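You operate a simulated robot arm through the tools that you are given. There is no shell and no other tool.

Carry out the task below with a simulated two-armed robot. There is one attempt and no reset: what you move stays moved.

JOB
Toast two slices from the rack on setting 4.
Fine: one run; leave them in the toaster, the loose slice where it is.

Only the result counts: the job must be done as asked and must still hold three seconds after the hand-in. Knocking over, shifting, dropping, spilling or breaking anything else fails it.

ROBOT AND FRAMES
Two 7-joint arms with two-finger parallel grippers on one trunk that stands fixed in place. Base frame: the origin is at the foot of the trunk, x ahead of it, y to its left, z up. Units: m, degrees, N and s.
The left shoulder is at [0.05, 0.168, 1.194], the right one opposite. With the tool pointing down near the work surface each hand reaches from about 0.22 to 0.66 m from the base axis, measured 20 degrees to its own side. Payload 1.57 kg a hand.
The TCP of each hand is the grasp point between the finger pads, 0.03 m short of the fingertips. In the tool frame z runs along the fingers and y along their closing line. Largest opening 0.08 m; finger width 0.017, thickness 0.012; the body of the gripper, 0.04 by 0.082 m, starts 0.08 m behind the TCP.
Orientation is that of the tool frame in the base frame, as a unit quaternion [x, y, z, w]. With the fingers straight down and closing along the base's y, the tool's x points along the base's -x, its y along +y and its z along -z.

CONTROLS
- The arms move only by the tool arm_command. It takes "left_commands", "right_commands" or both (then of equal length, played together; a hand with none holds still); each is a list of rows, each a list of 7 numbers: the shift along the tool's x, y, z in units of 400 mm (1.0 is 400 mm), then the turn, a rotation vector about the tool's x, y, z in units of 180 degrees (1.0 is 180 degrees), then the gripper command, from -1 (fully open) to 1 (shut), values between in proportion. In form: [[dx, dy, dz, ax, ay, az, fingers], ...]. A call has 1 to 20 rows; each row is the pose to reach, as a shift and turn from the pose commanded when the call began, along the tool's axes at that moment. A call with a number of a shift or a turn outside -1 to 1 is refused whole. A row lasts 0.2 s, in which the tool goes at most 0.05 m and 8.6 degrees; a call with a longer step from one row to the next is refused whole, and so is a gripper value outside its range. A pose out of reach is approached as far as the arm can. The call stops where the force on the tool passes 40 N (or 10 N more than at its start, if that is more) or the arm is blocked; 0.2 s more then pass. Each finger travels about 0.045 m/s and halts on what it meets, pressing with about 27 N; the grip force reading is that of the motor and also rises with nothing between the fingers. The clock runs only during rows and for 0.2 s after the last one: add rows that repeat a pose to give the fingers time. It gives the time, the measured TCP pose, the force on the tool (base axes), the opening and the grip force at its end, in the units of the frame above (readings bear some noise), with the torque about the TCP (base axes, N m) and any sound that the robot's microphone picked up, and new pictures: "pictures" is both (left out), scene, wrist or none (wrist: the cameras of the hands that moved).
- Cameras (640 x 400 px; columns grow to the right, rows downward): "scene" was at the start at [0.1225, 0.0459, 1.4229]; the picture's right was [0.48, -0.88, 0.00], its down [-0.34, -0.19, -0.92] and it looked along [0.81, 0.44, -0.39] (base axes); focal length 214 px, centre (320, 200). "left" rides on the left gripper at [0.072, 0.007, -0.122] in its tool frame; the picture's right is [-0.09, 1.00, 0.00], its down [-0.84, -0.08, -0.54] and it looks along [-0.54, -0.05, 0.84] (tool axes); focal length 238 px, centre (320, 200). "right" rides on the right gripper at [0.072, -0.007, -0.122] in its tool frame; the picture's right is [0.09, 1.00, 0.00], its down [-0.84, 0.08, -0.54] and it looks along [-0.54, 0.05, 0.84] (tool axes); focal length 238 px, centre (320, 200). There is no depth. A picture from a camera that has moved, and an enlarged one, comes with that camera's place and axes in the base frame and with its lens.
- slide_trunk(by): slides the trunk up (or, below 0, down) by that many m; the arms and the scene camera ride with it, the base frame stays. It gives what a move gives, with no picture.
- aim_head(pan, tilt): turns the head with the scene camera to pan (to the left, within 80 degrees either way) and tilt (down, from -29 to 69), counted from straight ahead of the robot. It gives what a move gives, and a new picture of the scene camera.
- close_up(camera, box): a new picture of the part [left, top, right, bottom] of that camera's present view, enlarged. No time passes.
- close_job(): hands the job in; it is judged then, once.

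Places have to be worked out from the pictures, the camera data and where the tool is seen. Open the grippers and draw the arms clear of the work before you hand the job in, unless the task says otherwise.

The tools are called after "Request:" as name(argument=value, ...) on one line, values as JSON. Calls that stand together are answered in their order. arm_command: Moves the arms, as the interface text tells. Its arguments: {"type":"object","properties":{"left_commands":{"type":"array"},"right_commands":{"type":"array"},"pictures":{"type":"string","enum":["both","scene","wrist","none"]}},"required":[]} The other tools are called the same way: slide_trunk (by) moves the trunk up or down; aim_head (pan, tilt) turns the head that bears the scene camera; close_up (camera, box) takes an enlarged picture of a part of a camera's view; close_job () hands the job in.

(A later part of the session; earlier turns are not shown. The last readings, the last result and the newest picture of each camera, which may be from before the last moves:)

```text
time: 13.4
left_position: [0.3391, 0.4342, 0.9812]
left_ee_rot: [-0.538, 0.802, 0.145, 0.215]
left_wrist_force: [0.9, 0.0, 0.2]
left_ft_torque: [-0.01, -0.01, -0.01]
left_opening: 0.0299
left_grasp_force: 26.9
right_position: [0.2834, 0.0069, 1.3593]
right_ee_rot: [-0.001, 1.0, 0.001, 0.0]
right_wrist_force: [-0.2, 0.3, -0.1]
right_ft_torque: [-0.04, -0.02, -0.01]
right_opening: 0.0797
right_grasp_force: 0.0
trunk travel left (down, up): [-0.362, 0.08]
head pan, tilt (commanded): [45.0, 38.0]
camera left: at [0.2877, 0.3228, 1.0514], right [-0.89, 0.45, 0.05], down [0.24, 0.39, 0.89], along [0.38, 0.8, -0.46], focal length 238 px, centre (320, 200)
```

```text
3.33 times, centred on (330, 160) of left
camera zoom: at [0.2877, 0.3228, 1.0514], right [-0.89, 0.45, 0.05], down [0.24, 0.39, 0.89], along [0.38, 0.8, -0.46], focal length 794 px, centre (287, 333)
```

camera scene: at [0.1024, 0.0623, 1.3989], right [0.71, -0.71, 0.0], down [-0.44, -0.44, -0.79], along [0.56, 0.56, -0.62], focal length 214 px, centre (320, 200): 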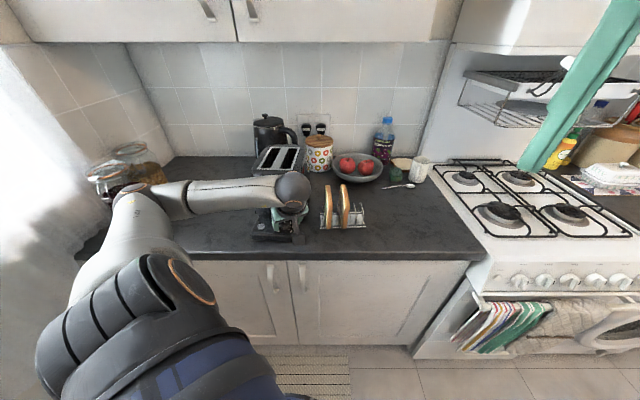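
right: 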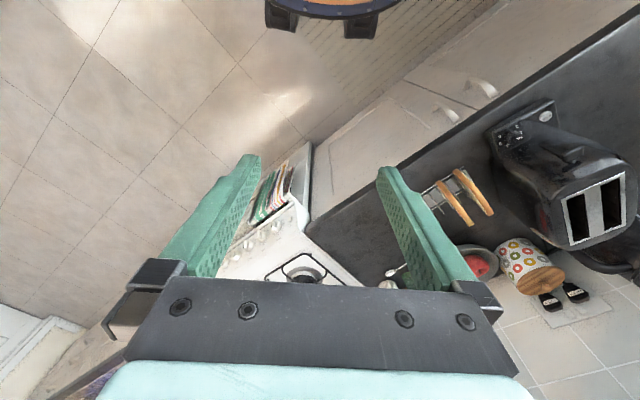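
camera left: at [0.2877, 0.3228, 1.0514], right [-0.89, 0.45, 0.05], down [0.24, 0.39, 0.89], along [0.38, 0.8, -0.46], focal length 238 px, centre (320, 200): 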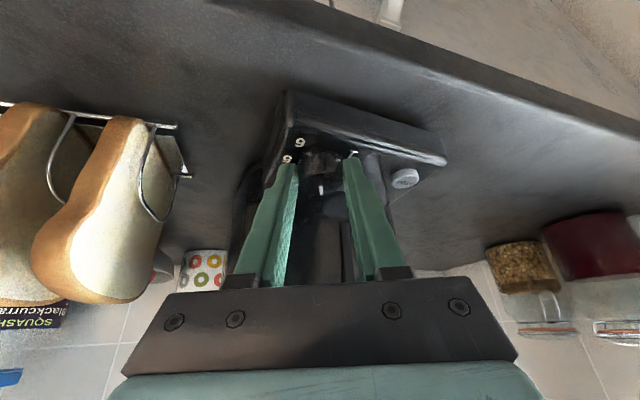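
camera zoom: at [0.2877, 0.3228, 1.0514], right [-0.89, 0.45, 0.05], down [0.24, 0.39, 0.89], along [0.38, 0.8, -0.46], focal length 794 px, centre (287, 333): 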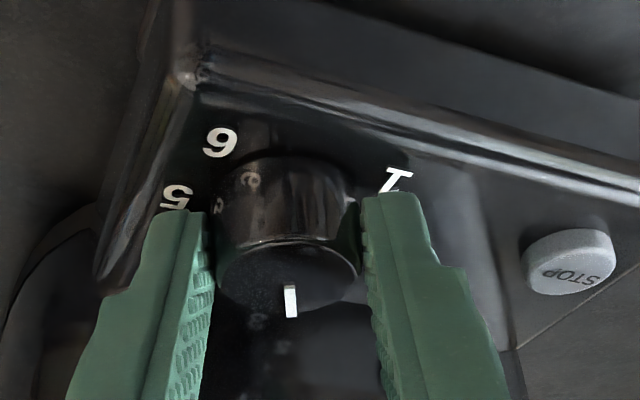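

This grip is centred, with almost no side force. I turn another 50° clockwise, from 3 to 4.

Request:
arm_command(left_commands=[[-0.0003, 0.0044, 0.0002, 0.0222, 0, 0.0386, 1], [-0.001, 0.0086, 0.0006, 0.0445, 0, 0.0771, 1], [-0.0023, 0.0127, 0.0014, 0.0667, 0, 0.1157, 1], [-0.0041, 0.0166, 0.0024, 0.0889, 0, 0.1542, 1], [-0.0063, 0.0201, 0.0037, 0.1111, 0, 0.1928, 1], [-0.009, 0.0232, 0.0052, 0.1334, 0, 0.2313, 1], [-0.0097, 0.0239, 0.0056, 0.1389, 0, 0.2409, 1], [-0.0097, 0.0239, 0.0056, 0.1389, 0, 0.2409, 1]], pictures="both")

Request:
close_up(camera="left", box=[240, 100, 420, 220])

```text
time: 15.2
left_position: [0.3331, 0.4424, 0.9812]
left_ee_rot: [-0.149, 0.954, 0.04, 0.256]
left_wrist_force: [2.5, -4.4, 0.6]
left_ft_torque: [-0.1, -0.46, -0.06]
left_opening: 0.0302
left_grasp_force: 27.5
right_position: [0.284, 0.0054, 1.3587]
right_ee_rot: [0.0, 1.0, 0.002, 0.001]
right_wrist_force: [0.3, -0.4, 0.1]
right_ft_torque: [0.01, 0.0, 0.0]
right_opening: 0.0801
right_grasp_force: 0.0
trunk travel left (down, up): [-0.362, 0.08]
head pan, tilt (commanded): [45.0, 38.0]
camera scene: at [0.1024, 0.0616, 1.3989], right [0.71, -0.71, 0.0], down [-0.44, -0.43, -0.79], along [0.56, 0.56, -0.62], focal length 214 px, centre (320, 200)
camera left: at [0.2137, 0.4106, 1.0514], right [-0.23, 0.97, 0.05], down [0.46, 0.06, 0.89], along [0.86, 0.22, -0.46], focal length 238 px, centre (320, 200)
```

scene: 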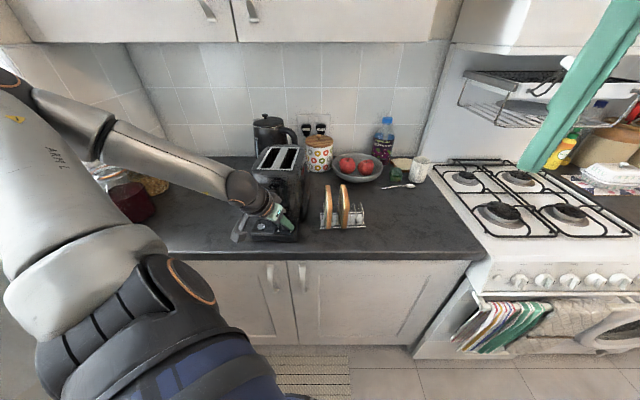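
left: 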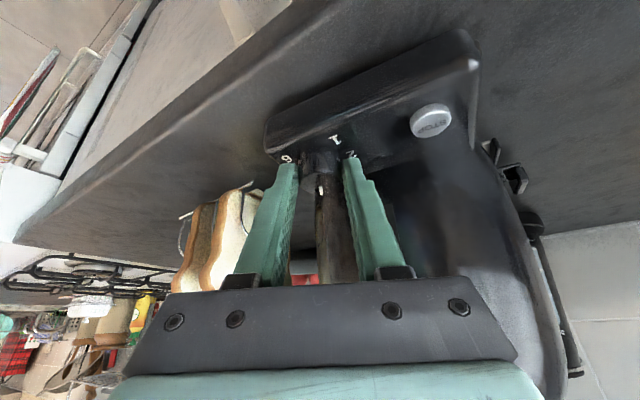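

```text
3.33 times, centred on (330, 160) of left
camera zoom: at [0.2137, 0.4106, 1.0514], right [-0.23, 0.97, 0.05], down [0.46, 0.06, 0.89], along [0.86, 0.22, -0.46], focal length 794 px, centre (287, 333)
```

zoom: 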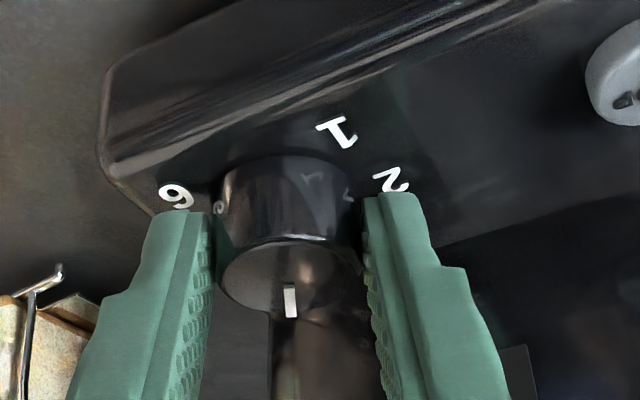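

The dial turned with the fingers again. I open, back straight out along the tool axis and check where the pointer sits.

Request:
arm_command(left_commands=[[0, 0, 0, 0, 0, 0, 0], [0, 0, 0, 0, 0, 0, -0.4], [0, 0, 0, 0, 0, 0, -0.4], [0, 0, -0.07, 0, 0, 0, -0.4], [0, 0, -0.15, 0, 0, 0, -0.4], [0, 0, -0.25, 0, 0, 0, -0.4], [0, 0, -0.35, 0, 0, 0, -0.4], [0, 0, -0.35, 0, 0, 0, -0.4]], pictures="both")

Request:
close_up(camera="scene", box=[245, 205, 310, 245])

Request:
close_up(camera="left", box=[260, 60, 420, 160])

```text
time: 17.0
left_position: [0.2671, 0.4231, 1.1034]
left_ee_rot: [-0.148, 0.955, 0.039, 0.254]
left_wrist_force: [0.5, 0.7, -0.2]
left_ft_torque: [0.0, -0.03, 0.0]
left_opening: 0.056
left_grasp_force: 0.0
left hand out of reach, approached as far as the arm can: row 7, 8
right_position: [0.2855, 0.0057, 1.3594]
right_ee_rot: [0.0, 1.0, 0.001, 0.0]
right_wrist_force: [0.7, -0.4, -1.0]
right_ft_torque: [0.05, 0.0, 0.0]
right_opening: 0.0802
right_grasp_force: 0.0
trunk travel left (down, up): [-0.362, 0.08]
head pan, tilt (commanded): [45.0, 38.0]
camera scene: at [0.1025, 0.0625, 1.3988], right [0.71, -0.71, 0.0], down [-0.44, -0.44, -0.79], along [0.56, 0.56, -0.62], focal length 214 px, centre (320, 200)
camera left: at [0.1482, 0.3921, 1.1737], right [-0.23, 0.97, 0.05], down [0.46, 0.07, 0.89], along [0.86, 0.22, -0.46], focal length 238 px, centre (320, 200)
```

scene: 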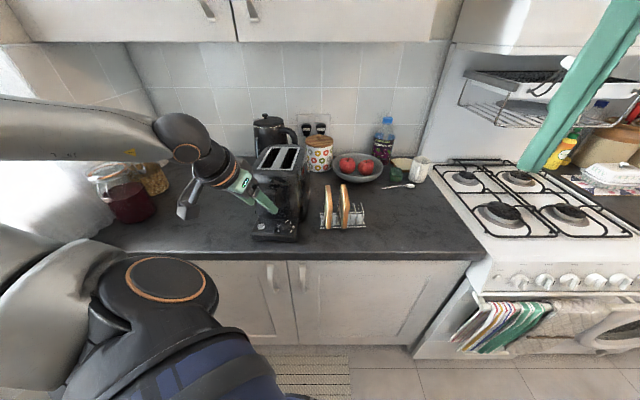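
left: 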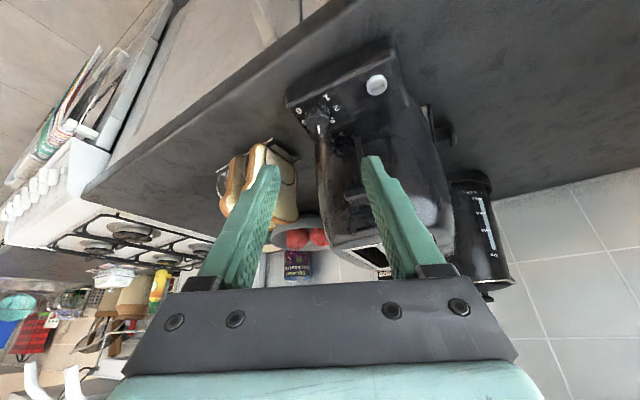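

```text
9.85 times, centred on (278, 225) of scene
camera zoom: at [0.1025, 0.0625, 1.3988], right [0.71, -0.71, 0.0], down [-0.44, -0.44, -0.79], along [0.56, 0.56, -0.62], focal length 2112 px, centre (738, -46)
```

zoom: 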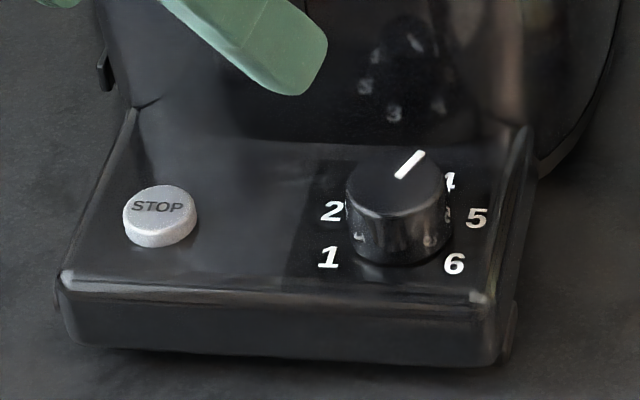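

```text
4.00 times, centred on (340, 110) of left
camera zoom: at [0.1482, 0.3921, 1.1737], right [-0.23, 0.97, 0.05], down [0.46, 0.07, 0.89], along [0.86, 0.22, -0.46], focal length 953 px, centre (240, 560)
```

zoom: 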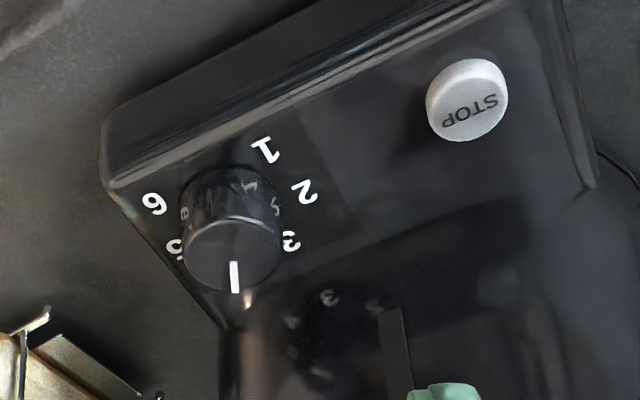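

The dial reads 4: the pointer has moved 100°, and the label fit agrees to within about 1°. I now move the hand up and round towards the rack, aligned with the slices at yaw 47° and tilted 25°.

Request:
arm_command(left_commands=[[-0.06, -0.054, -0.022, -0.0125, 0.0044, -0.0242, -0.4], [-0.12, -0.107, -0.044, -0.0251, 0.0087, -0.0484, -0.4], [-0.18, -0.161, -0.066, -0.0376, 0.0131, -0.0726, -0.4], [-0.239, -0.215, -0.087, -0.0501, 0.0174, -0.0968, -0.4], [-0.299, -0.268, -0.109, -0.0627, 0.0218, -0.121, -0.4], [-0.359, -0.322, -0.131, -0.0752, 0.0261, -0.1452, -0.4], [-0.359, -0.322, -0.131, -0.0752, 0.0261, -0.1452, -0.4]], pictures="both")

Request:
close_up(camera="left", box=[240, 60, 420, 200])

Request:
close_up(camera="scene", box=[245, 205, 310, 245])

```text
time: 18.6
left_position: [0.3978, 0.3301, 1.2223]
left_ee_rot: [-0.392, 0.894, 0.086, 0.199]
left_wrist_force: [-1.1, -0.3, 0.5]
left_ft_torque: [0.02, -0.02, 0.02]
left_opening: 0.0559
left_grasp_force: 0.0
right_position: [0.2838, 0.0067, 1.3582]
right_ee_rot: [0.001, 1.0, 0.001, 0.001]
right_wrist_force: [-0.2, -0.6, 0.2]
right_ft_torque: [0.0, -0.02, -0.01]
right_opening: 0.0801
right_grasp_force: 0.0
trunk travel left (down, up): [-0.362, 0.08]
head pan, tilt (commanded): [45.0, 38.0]
camera scene: at [0.102, 0.0627, 1.3989], right [0.71, -0.71, 0.0], down [-0.43, -0.44, -0.79], along [0.56, 0.56, -0.62], focal length 214 px, centre (320, 200)
camera left: at [0.3151, 0.2486, 1.3021], right [-0.68, 0.74, 0.04], down [0.41, 0.34, 0.85], along [0.61, 0.59, -0.53], focal length 238 px, centre (320, 200)
```

scene: 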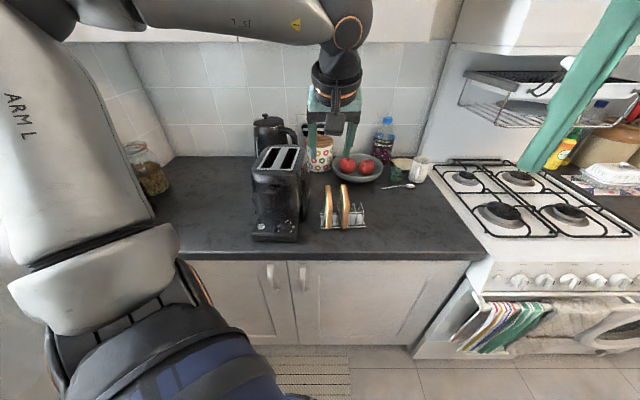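
left: 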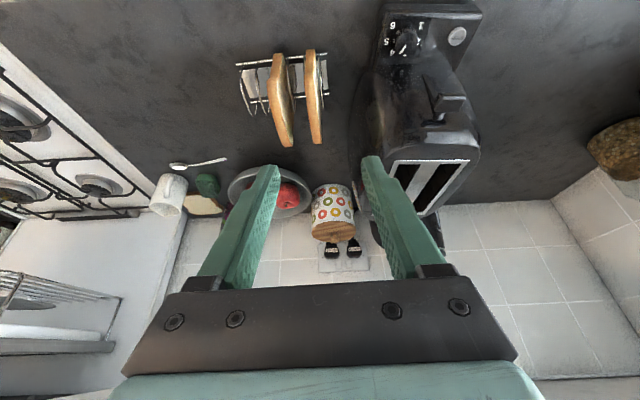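

```text
2.86 times, centred on (330, 130) of left
camera zoom: at [0.3151, 0.2486, 1.3021], right [-0.68, 0.74, 0.04], down [0.41, 0.34, 0.85], along [0.61, 0.59, -0.53], focal length 681 px, centre (291, 400)
```

zoom: 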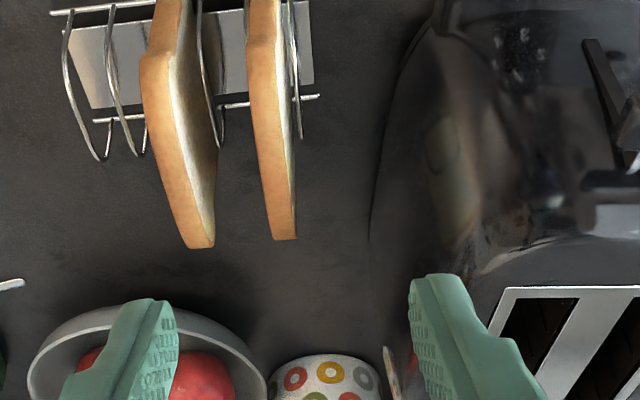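

```text
9.85 times, centred on (278, 225) of scene
camera zoom: at [0.102, 0.0627, 1.3989], right [0.71, -0.71, 0.0], down [-0.43, -0.44, -0.79], along [0.56, 0.56, -0.62], focal length 2112 px, centre (738, -46)
```

zoom: 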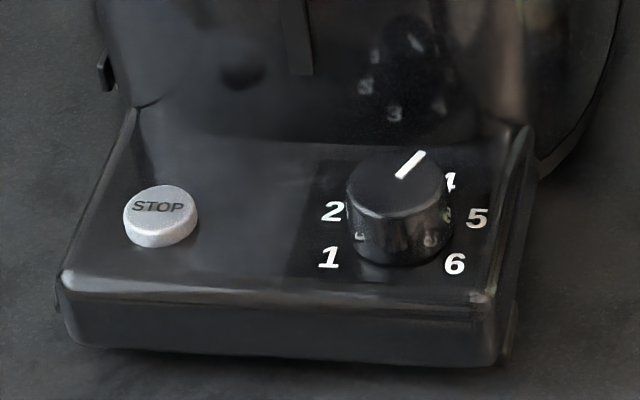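

The left camera now looks almost straight along the slice edges. I enlarge them to refine their line and thickness.

Request:
close_up(camera="left", box=[230, 40, 340, 150])

Request:
close_up(camera="scene", box=[310, 175, 380, 240])

```text
3.64 times, centred on (285, 95) of left
camera zoom: at [0.3151, 0.2486, 1.3021], right [-0.68, 0.74, 0.04], down [0.41, 0.34, 0.85], along [0.61, 0.59, -0.53], focal length 867 px, centre (447, 582)
```

zoom: 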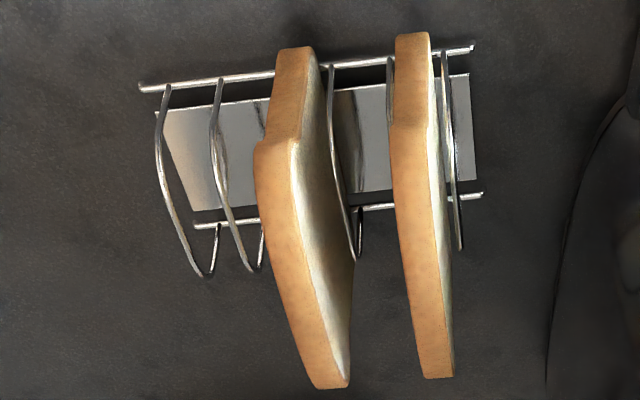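

```text
6.15 times, centred on (345, 208) of scene
camera zoom: at [0.102, 0.0627, 1.3989], right [0.71, -0.71, 0.0], down [-0.43, -0.44, -0.79], along [0.56, 0.56, -0.62], focal length 1320 px, centre (166, 154)
```

zoom: 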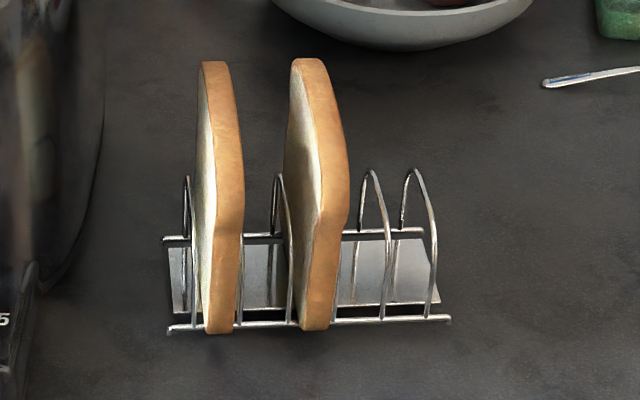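

From this view slice A's top runs (0.445, 0.364) to (0.519, 0.444) and slice B's about 48 mm to its right. Both are about 15 mm thick at yaw 47°, and the wires only reach z 0.96. I line up with slice A, narrow the fingers to 40 mm and descend part way.

Request:
arm_command(left_commands=[[0.003, -0.0275, 0.06, 0, 0, 0, 0], [0.006, -0.0275, 0.13, 0, 0, 0, 0], [0.009, -0.0275, 0.22, 0, 0, 0, 0], [0.009, -0.0275, 0.32, 0, 0, 0, 0], [0.009, -0.0275, 0.32, 0, 0, 0, 0]], pictures="both")

Request:
close_up(camera="left", box=[220, 60, 400, 200])

Request:
close_up(camera="scene", box=[300, 150, 380, 240])

```text
time: 19.8
left_position: [0.4439, 0.3632, 1.1046]
left_ee_rot: [-0.391, 0.894, 0.086, 0.201]
left_wrist_force: [-0.2, 0.2, 0.0]
left_ft_torque: [-0.01, 0.01, 0.03]
left_opening: 0.0401
left_grasp_force: 0.0
right_position: [0.2841, 0.0069, 1.3586]
right_ee_rot: [-0.001, 1.0, 0.001, 0.001]
right_wrist_force: [0.1, -0.2, 1.0]
right_ft_torque: [0.0, 0.03, 0.01]
right_opening: 0.0799
right_grasp_force: 0.1
trunk travel left (down, up): [-0.362, 0.08]
head pan, tilt (commanded): [45.0, 38.0]
camera scene: at [0.1021, 0.0621, 1.3989], right [0.71, -0.71, 0.0], down [-0.43, -0.44, -0.79], along [0.56, 0.56, -0.62], focal length 214 px, centre (320, 200)
camera left: at [0.3601, 0.2819, 1.1845], right [-0.67, 0.74, 0.04], down [0.41, 0.33, 0.85], along [0.61, 0.59, -0.53], focal length 238 px, centre (320, 200)
```

scene: 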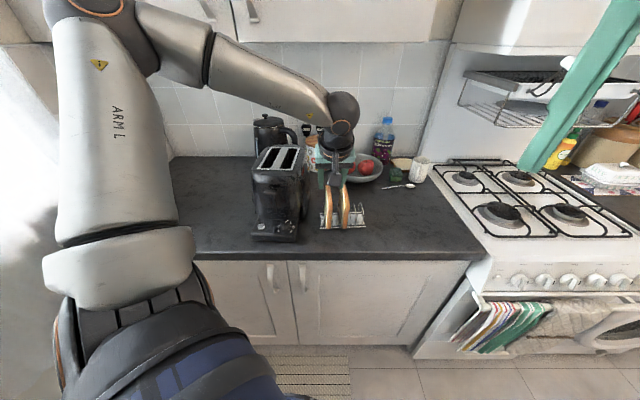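
left: 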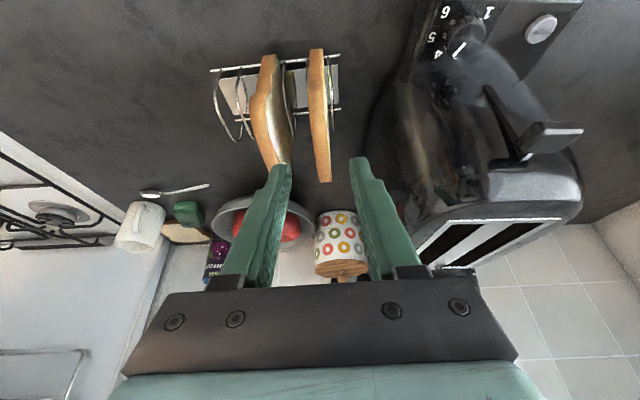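

```text
2.86 times, centred on (310, 130) of left
camera zoom: at [0.3601, 0.2819, 1.1845], right [-0.67, 0.74, 0.04], down [0.41, 0.33, 0.85], along [0.61, 0.59, -0.53], focal length 681 px, centre (349, 400)
```

zoom: 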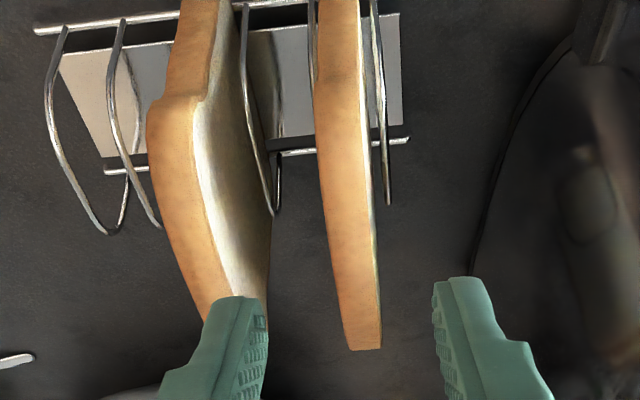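

```text
4.44 times, centred on (340, 195) of scene
camera zoom: at [0.1021, 0.0621, 1.3989], right [0.71, -0.71, 0.0], down [-0.43, -0.44, -0.79], along [0.56, 0.56, -0.62], focal length 953 px, centre (231, 222)
```

zoom: 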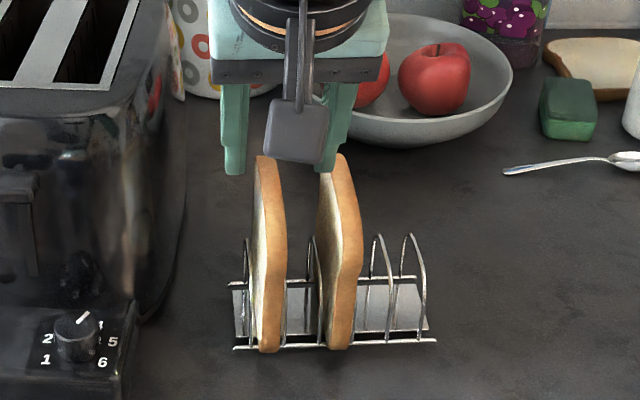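

Slice A projects midway between the fingers and there is about 8 mm to slice B. I descend until the tips are about 18 mm below the slice top.

Request:
arm_command(left_commands=[[0.003, 0, 0.06, 0, 0, 0, 0], [0.006, 0, 0.12, 0, 0, 0, 0], [0.008, 0, 0.17, 0, 0, 0, 0], [0.01, 0, 0.215, 0, 0, 0, 0], [0.01, 0, 0.215, 0, 0, 0, 0]], pictures="both")

Request:
close_up(camera="left", box=[220, 60, 400, 200])

Request:
close_up(camera="scene", box=[300, 150, 380, 240])

```text
time: 21.0
left_position: [0.4645, 0.385, 1.0244]
left_ee_rot: [-0.391, 0.894, 0.087, 0.2]
left_wrist_force: [-0.4, 0.1, 0.5]
left_ft_torque: [0.03, 0.02, 0.02]
left_opening: 0.0402
left_grasp_force: 0.0
right_position: [0.2843, 0.0062, 1.3603]
right_ee_rot: [0.001, 1.0, 0.002, 0.001]
right_wrist_force: [-0.2, 0.6, 0.1]
right_ft_torque: [0.02, 0.0, 0.0]
right_opening: 0.0799
right_grasp_force: 0.0
trunk travel left (down, up): [-0.362, 0.08]
head pan, tilt (commanded): [45.0, 38.0]
camera scene: at [0.1022, 0.0623, 1.3989], right [0.71, -0.71, 0.0], down [-0.44, -0.44, -0.79], along [0.56, 0.56, -0.62], focal length 214 px, centre (320, 200)
camera left: at [0.3814, 0.3039, 1.1043], right [-0.67, 0.74, 0.04], down [0.41, 0.34, 0.85], along [0.61, 0.59, -0.53], focal length 238 px, centre (320, 200)
```

scene: 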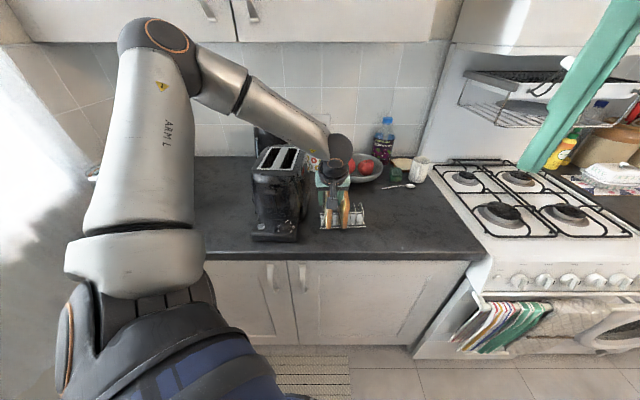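
left: 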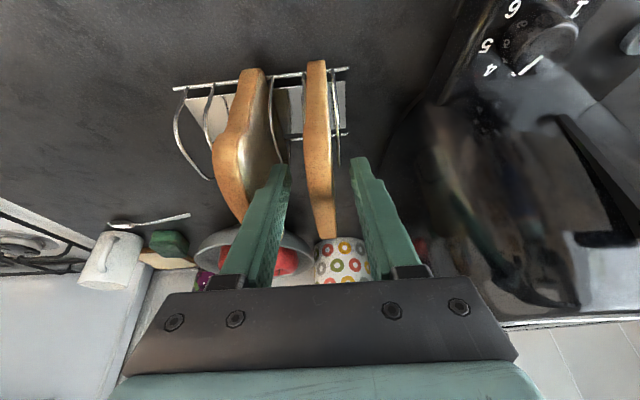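

```text
2.86 times, centred on (310, 130) of left
camera zoom: at [0.3814, 0.3039, 1.1043], right [-0.67, 0.74, 0.04], down [0.41, 0.34, 0.85], along [0.61, 0.59, -0.53], focal length 681 px, centre (349, 400)
```

zoom: 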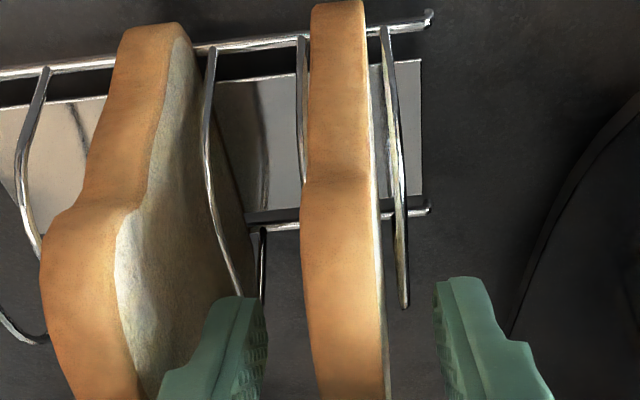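

```text
4.44 times, centred on (340, 195) of scene
camera zoom: at [0.1022, 0.0623, 1.3989], right [0.71, -0.71, 0.0], down [-0.44, -0.44, -0.79], along [0.56, 0.56, -0.62], focal length 953 px, centre (231, 222)
```

zoom: 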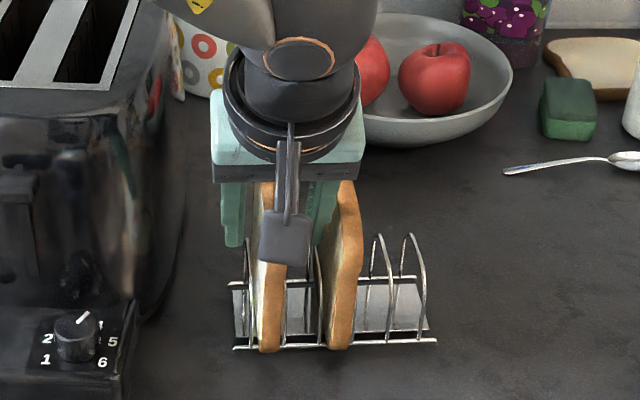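

The slice sits centred between the fingers, with slice B clear. I close on slice A.

Request:
arm_command(left_commands=[[0, 0, 0, 0, 0, 0, 0.3], [0, 0, 0, 0, 0, 0, 0.6], [0, 0, 0, 0, 0, 0, 1], [0, 0, 0, 0, 0, 0, 1], [0, 0, 0, 0, 0, 0, 1]], pictures="both")

Request:
close_up(camera="left", box=[220, 60, 400, 200])

Request:
close_up(camera="scene", box=[300, 150, 380, 240])

```text
time: 22.2
left_position: [0.4649, 0.3855, 1.0236]
left_ee_rot: [-0.391, 0.894, 0.086, 0.2]
left_wrist_force: [0.1, 1.5, 0.1]
left_ft_torque: [0.03, 0.09, 0.04]
left_opening: 0.0122
left_grasp_force: 26.2
right_position: [0.2861, 0.0059, 1.3592]
right_ee_rot: [0.0, 1.0, 0.0, 0.001]
right_wrist_force: [-0.2, 0.1, -0.6]
right_ft_torque: [0.0, 0.0, -0.01]
right_opening: 0.0801
right_grasp_force: 0.0
trunk travel left (down, up): [-0.362, 0.08]
head pan, tilt (commanded): [45.0, 38.0]
camera scene: at [0.1022, 0.0625, 1.3989], right [0.71, -0.71, 0.0], down [-0.44, -0.44, -0.79], along [0.56, 0.56, -0.62], focal length 214 px, centre (320, 200)
camera left: at [0.3813, 0.3039, 1.1044], right [-0.67, 0.74, 0.04], down [0.41, 0.34, 0.85], along [0.61, 0.59, -0.53], focal length 238 px, centre (320, 200)
```

scene: 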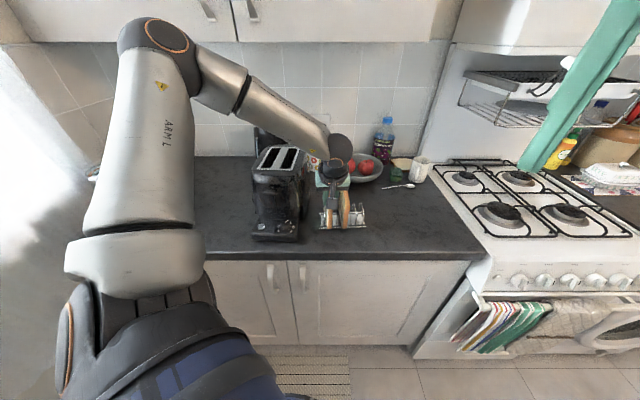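
left: 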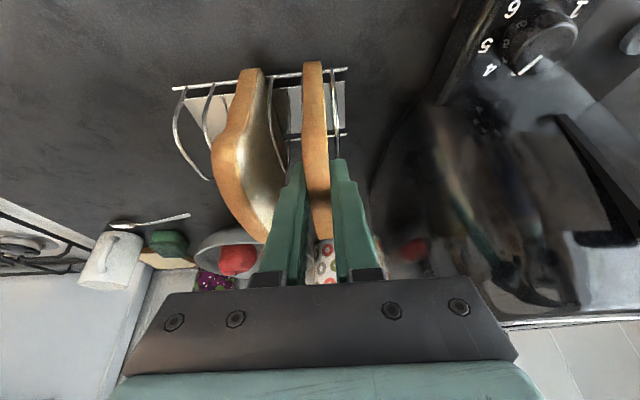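

```text
2.86 times, centred on (310, 130) of left
camera zoom: at [0.3813, 0.3039, 1.1044], right [-0.67, 0.74, 0.04], down [0.41, 0.34, 0.85], along [0.61, 0.59, -0.53], focal length 681 px, centre (349, 400)
```

zoom: 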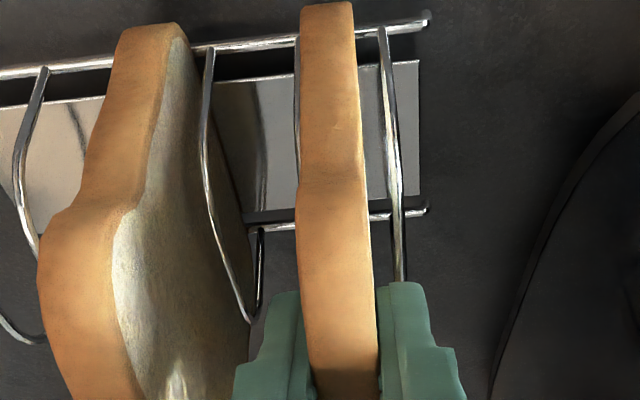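

```text
4.44 times, centred on (340, 195) of scene
camera zoom: at [0.1022, 0.0625, 1.3989], right [0.71, -0.71, 0.0], down [-0.44, -0.44, -0.79], along [0.56, 0.56, -0.62], focal length 953 px, centre (231, 222)
```

zoom: 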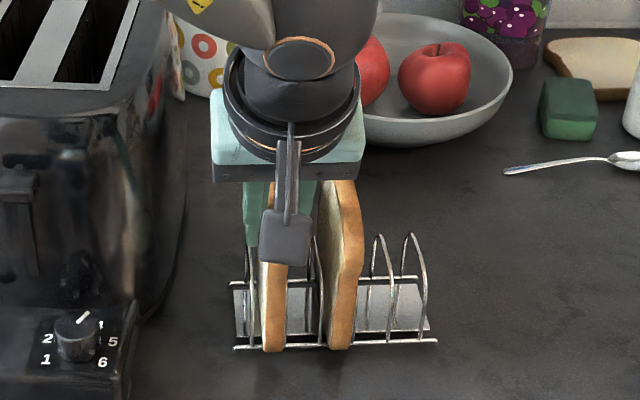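

The slice is gripped at 12 mm and 26 N. I lift it straight up, slowly at first, and check that the rack stays put.

Request:
arm_command(left_commands=[[-0.0106, 0, -0.0226, 0, 0, 0, 1], [-0.0212, 0, -0.0453, 0, 0, 0, 1], [-0.0317, 0, -0.0679, 0, 0, 0, 1], [-0.0423, 0, -0.0906, 0, 0, 0, 1], [-0.0635, 0, -0.1359, 0, 0, 0, 1], [-0.0846, -0.0004, -0.1812, 0, 0, 0, 1], [-0.1058, -0.0006, -0.2265, 0, 0, 0, 1], [-0.127, -0.0007, -0.2717, 0, 0, 0, 1], [-0.127, -0.0007, -0.2717, 0, 0, 0, 1]], pictures="both")

Request:
close_up(camera="scene", box=[290, 120, 390, 245])

Request:
close_up(camera="left", box=[220, 40, 420, 200])

```text
time: 24.2
left_position: [0.4657, 0.3842, 1.1426]
left_ee_rot: [-0.39, 0.894, 0.087, 0.201]
left_wrist_force: [0.4, -0.2, -0.2]
left_ft_torque: [0.0, 0.0, 0.01]
left_opening: 0.0124
left_grasp_force: 27.2
right_position: [0.284, 0.0067, 1.3593]
right_ee_rot: [0.0, 1.0, 0.001, 0.001]
right_wrist_force: [-0.3, 0.5, -0.8]
right_ft_torque: [-0.02, 0.0, 0.0]
right_opening: 0.08
right_grasp_force: 0.1
trunk travel left (down, up): [-0.362, 0.08]
head pan, tilt (commanded): [45.0, 38.0]
camera scene: at [0.1024, 0.0625, 1.3989], right [0.71, -0.71, 0.0], down [-0.44, -0.44, -0.79], along [0.56, 0.56, -0.62], focal length 214 px, centre (320, 200)
camera left: at [0.3821, 0.3033, 1.2232], right [-0.67, 0.74, 0.04], down [0.41, 0.33, 0.85], along [0.61, 0.59, -0.53], focal length 238 px, centre (320, 200)
```

scene: 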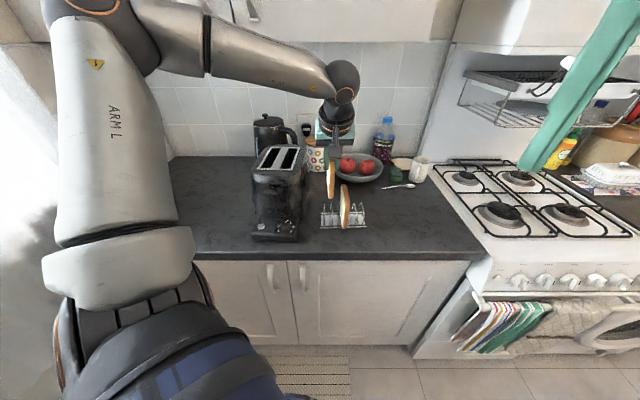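
left: 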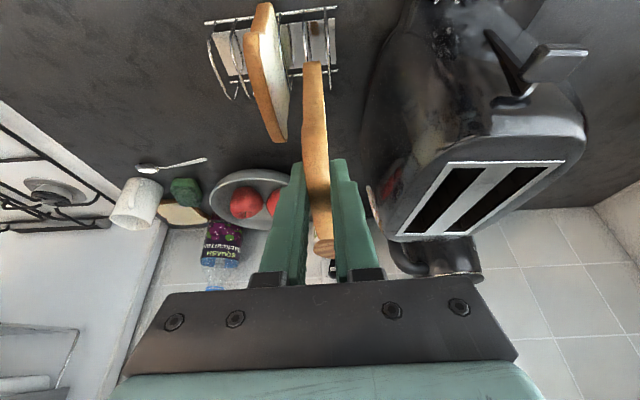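

```text
3.20 times, centred on (340, 182) of scene
camera zoom: at [0.1024, 0.0625, 1.3989], right [0.71, -0.71, 0.0], down [-0.44, -0.44, -0.79], along [0.56, 0.56, -0.62], focal length 686 px, centre (256, 256)
```

zoom: 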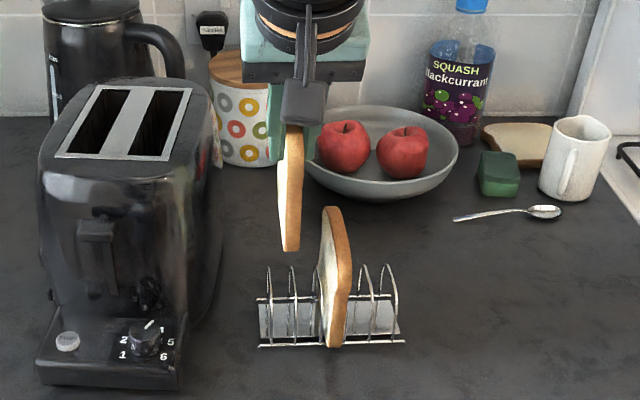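

```text
2.50 times, centred on (320, 120) of left
camera zoom: at [0.3821, 0.3033, 1.2232], right [-0.67, 0.74, 0.04], down [0.41, 0.33, 0.85], along [0.61, 0.59, -0.53], focal length 596 px, centre (320, 400)
```

zoom: 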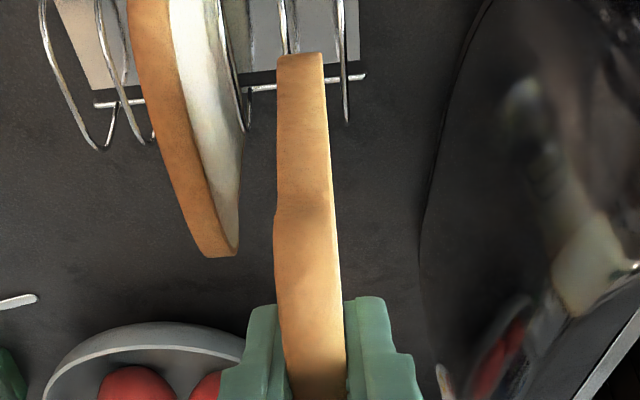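

Slice A is out and hangs straight in the grip. I repeat the earlier rack close-up to compare its position.

Request:
close_up(camera="scene", box=[310, 175, 380, 240])

```text
6.15 times, centred on (345, 208) of scene
camera zoom: at [0.1024, 0.0625, 1.3989], right [0.71, -0.71, 0.0], down [-0.44, -0.44, -0.79], along [0.56, 0.56, -0.62], focal length 1320 px, centre (166, 154)
```

zoom: 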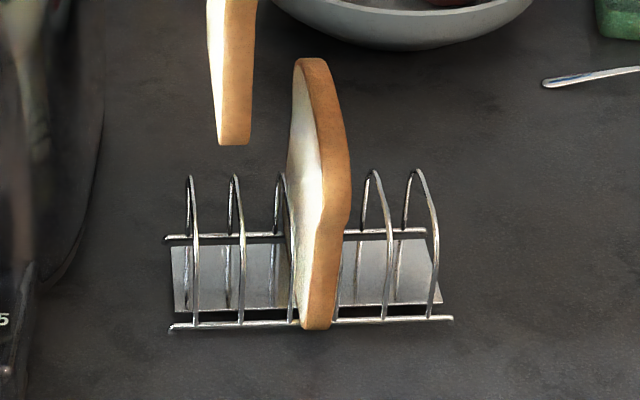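

The rack moved at most about 1 mm. I lift slice A another 9 cm so its bottom clears the toaster top, then carry it over the left slot while turning to 41.4°.

Request:
arm_command(left_commands=[[-0.032, 0, -0.0677, 0, 0, 0, 1], [-0.0641, -0.0002, -0.1354, 0, 0, 0, 1], [-0.0961, -0.0003, -0.2031, 0, 0, 0, 1], [-0.1364, 0.074, -0.1841, 0.0022, 0, 0.0048, 1], [-0.1768, 0.1484, -0.1652, 0.0045, 0, 0.0095, 1], [-0.2171, 0.2227, -0.1462, 0.0067, 0, 0.0143, 1], [-0.2574, 0.297, -0.1272, 0.009, 0, 0.0191, 1], [-0.2978, 0.3714, -0.1083, 0.0112, 0, 0.0238, 1], [-0.3381, 0.4457, -0.0893, 0.0135, 0, 0.0286, 1], [-0.3381, 0.4457, -0.0893, 0.0135, 0, 0.0286, 1]], pictures="both")

Request:
close_up(camera="scene", box=[230, 110, 330, 250])

Request:
close_up(camera="left", box=[200, 20, 440, 240])

```text
time: 26.4
left_position: [0.4081, 0.5857, 1.2351]
left_ee_rot: [-0.346, 0.913, 0.077, 0.204]
left_wrist_force: [-0.1, 0.5, -0.6]
left_ft_torque: [0.01, 0.0, 0.01]
left_opening: 0.0122
left_grasp_force: 27.0
right_position: [0.2841, 0.0055, 1.3599]
right_ee_rot: [0.0, 1.0, 0.001, 0.001]
right_wrist_force: [0.7, -0.3, 0.3]
right_ft_torque: [0.02, 0.02, 0.01]
right_opening: 0.0801
right_grasp_force: 0.0
trunk travel left (down, up): [-0.362, 0.08]
head pan, tilt (commanded): [45.0, 38.0]
camera scene: at [0.1024, 0.0621, 1.3989], right [0.71, -0.71, 0.0], down [-0.44, -0.44, -0.79], along [0.56, 0.56, -0.62], focal length 214 px, centre (320, 200)
camera left: at [0.3164, 0.5125, 1.3151], right [-0.6, 0.8, 0.04], down [0.45, 0.29, 0.85], along [0.67, 0.52, -0.53], focal length 238 px, centre (320, 200)
```

scene: 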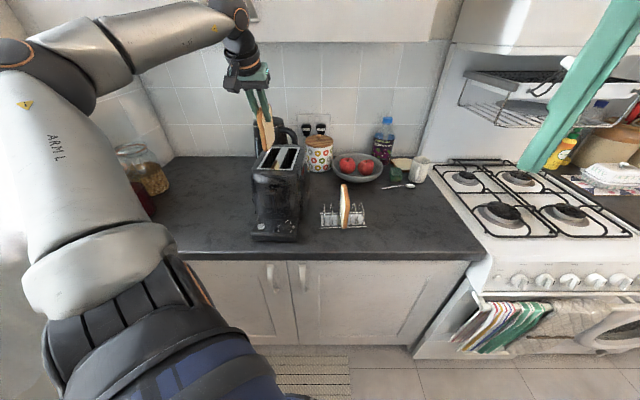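
left: 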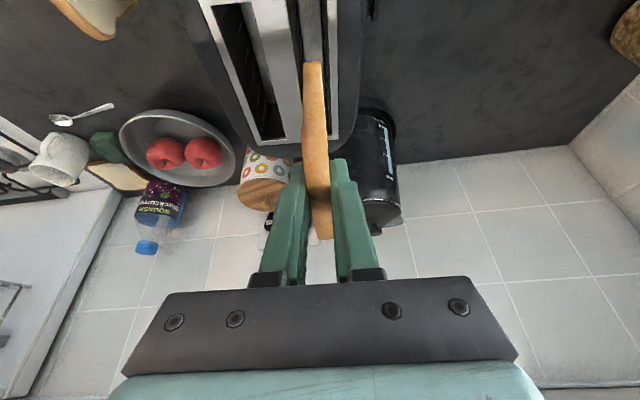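

```text
2.86 times, centred on (280, 180) of scene
camera zoom: at [0.1024, 0.0621, 1.3989], right [0.71, -0.71, 0.0], down [-0.44, -0.44, -0.79], along [0.56, 0.56, -0.62], focal length 613 px, centre (434, 257)
```

zoom: 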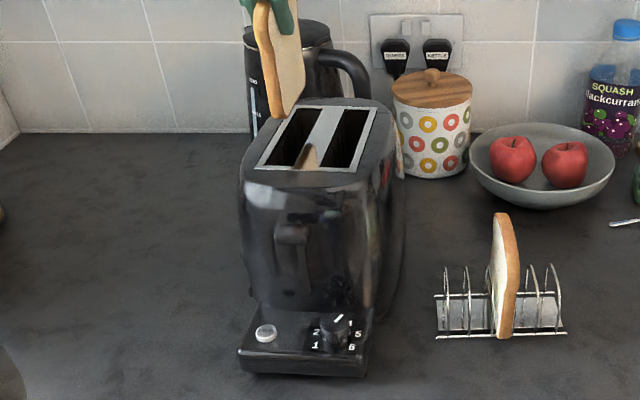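

```text
1.82 times, centred on (320, 130) of left
camera zoom: at [0.3164, 0.5125, 1.3151], right [-0.6, 0.8, 0.04], down [0.45, 0.29, 0.85], along [0.67, 0.52, -0.53], focal length 433 px, centre (320, 327)
```

zoom: 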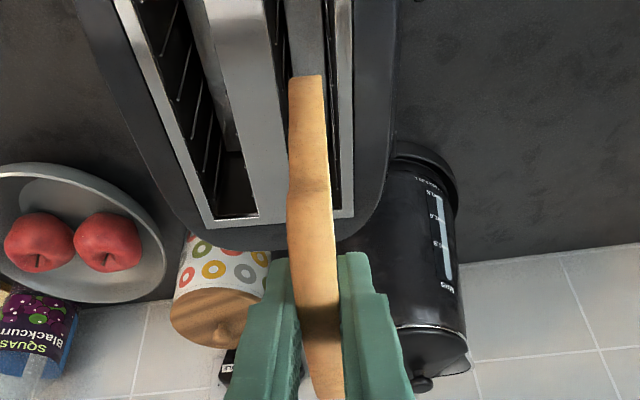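

Slice A hangs over the left slot at matching yaw. I check that the toaster is where I measured it and enlarge both views for the final alignment.

Request:
close_up(camera="scene", box=[245, 140, 315, 185])

Request:
close_up(camera="left", box=[250, 0, 390, 160])

```text
8.89 times, centred on (280, 162) of scene
camera zoom: at [0.1024, 0.0621, 1.3989], right [0.71, -0.71, 0.0], down [-0.44, -0.44, -0.79], along [0.56, 0.56, -0.62], focal length 1906 px, centre (676, 533)
```

zoom: 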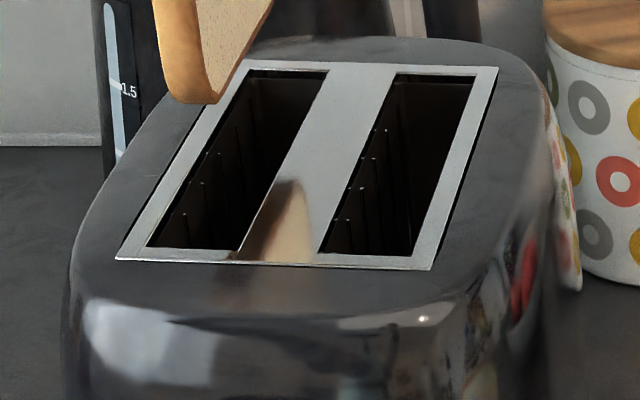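

```text
2.50 times, centred on (320, 80) of left
camera zoom: at [0.3164, 0.5125, 1.3151], right [-0.6, 0.8, 0.04], down [0.45, 0.29, 0.85], along [0.67, 0.52, -0.53], focal length 596 px, centre (320, 500)
```

zoom: 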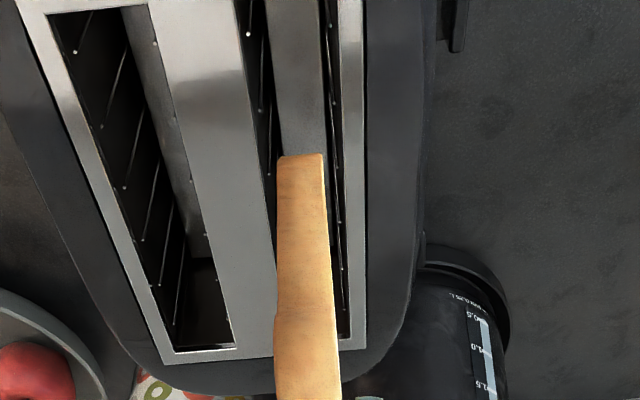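

The toaster has not moved, and the slice bottom is within 1 mm of the slot's centre line with over 12 mm to spare at each end. I lower it 6 cm into the slot while watching the force.

Request:
arm_command(left_commands=[[0.0213, 0, 0.0453, 0, 0, 0, 1], [0.0426, 0, 0.0907, 0, 0, 0, 1], [0.0532, 0, 0.1133, 0, 0, 0, 1], [0.0639, 0, 0.136, 0, 0, 0, 1], [0.0639, 0, 0.136, 0, 0, 0, 1]], pictures="both")

Request:
close_up(camera="scene", box=[240, 110, 320, 190])

Request:
close_up(camera="left", box=[240, 20, 400, 200])

```text
time: 27.6
left_position: [0.4065, 0.5853, 1.1739]
left_ee_rot: [-0.346, 0.912, 0.077, 0.204]
left_wrist_force: [-1.2, 0.7, -0.3]
left_ft_torque: [0.0, 0.0, 0.02]
left_opening: 0.0125
left_grasp_force: 27.1
right_position: [0.2838, 0.0061, 1.3589]
right_ee_rot: [0.0, 1.0, 0.002, 0.0]
right_wrist_force: [0.2, -0.8, 0.2]
right_ft_torque: [0.03, 0.02, -0.03]
right_opening: 0.0799
right_grasp_force: 0.1
trunk travel left (down, up): [-0.362, 0.08]
head pan, tilt (commanded): [45.0, 38.0]
camera scene: at [0.1023, 0.0623, 1.3989], right [0.71, -0.71, 0.0], down [-0.44, -0.44, -0.79], along [0.56, 0.56, -0.62], focal length 214 px, centre (320, 200)
camera left: at [0.3155, 0.5123, 1.2537], right [-0.6, 0.8, 0.04], down [0.44, 0.29, 0.85], along [0.67, 0.52, -0.53], focal length 238 px, centre (320, 200)
```

scene: 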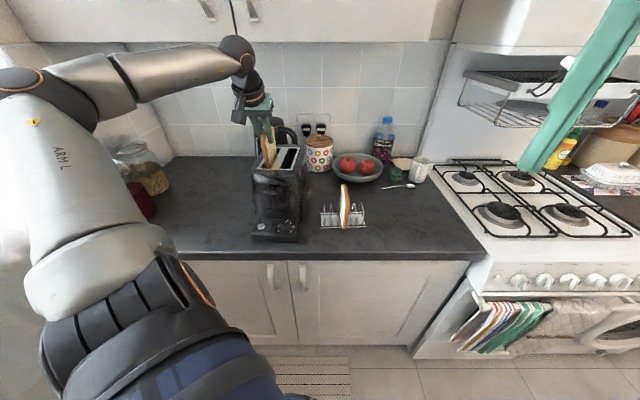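
left: 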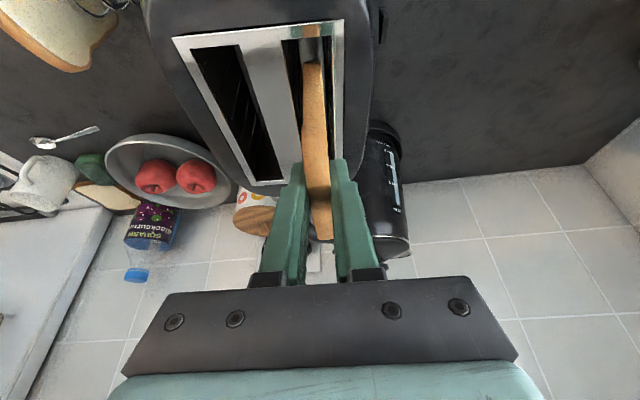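

```text
5.00 times, centred on (280, 150) of scene
camera zoom: at [0.1023, 0.0623, 1.3989], right [0.71, -0.71, 0.0], down [-0.44, -0.44, -0.79], along [0.56, 0.56, -0.62], focal length 1072 px, centre (520, 450)
```

zoom: 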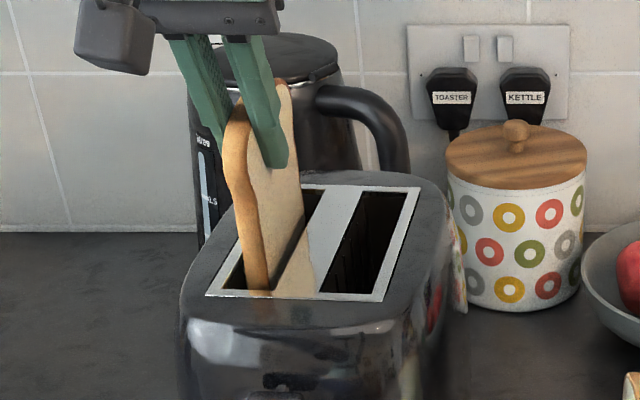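

```text
2.22 times, centred on (320, 110) of left
camera zoom: at [0.3155, 0.5123, 1.2537], right [-0.6, 0.8, 0.04], down [0.44, 0.29, 0.85], along [0.67, 0.52, -0.53], focal length 530 px, centre (320, 400)
```

zoom: 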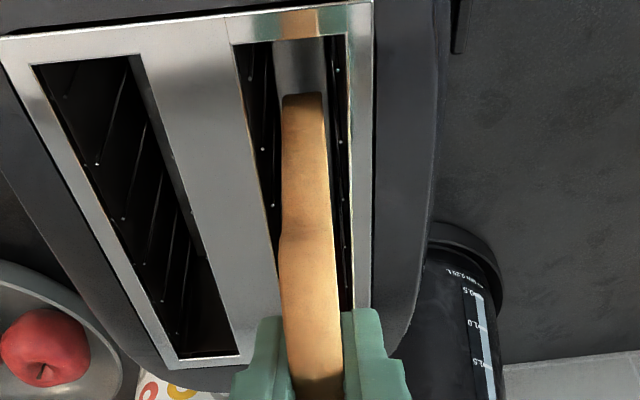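

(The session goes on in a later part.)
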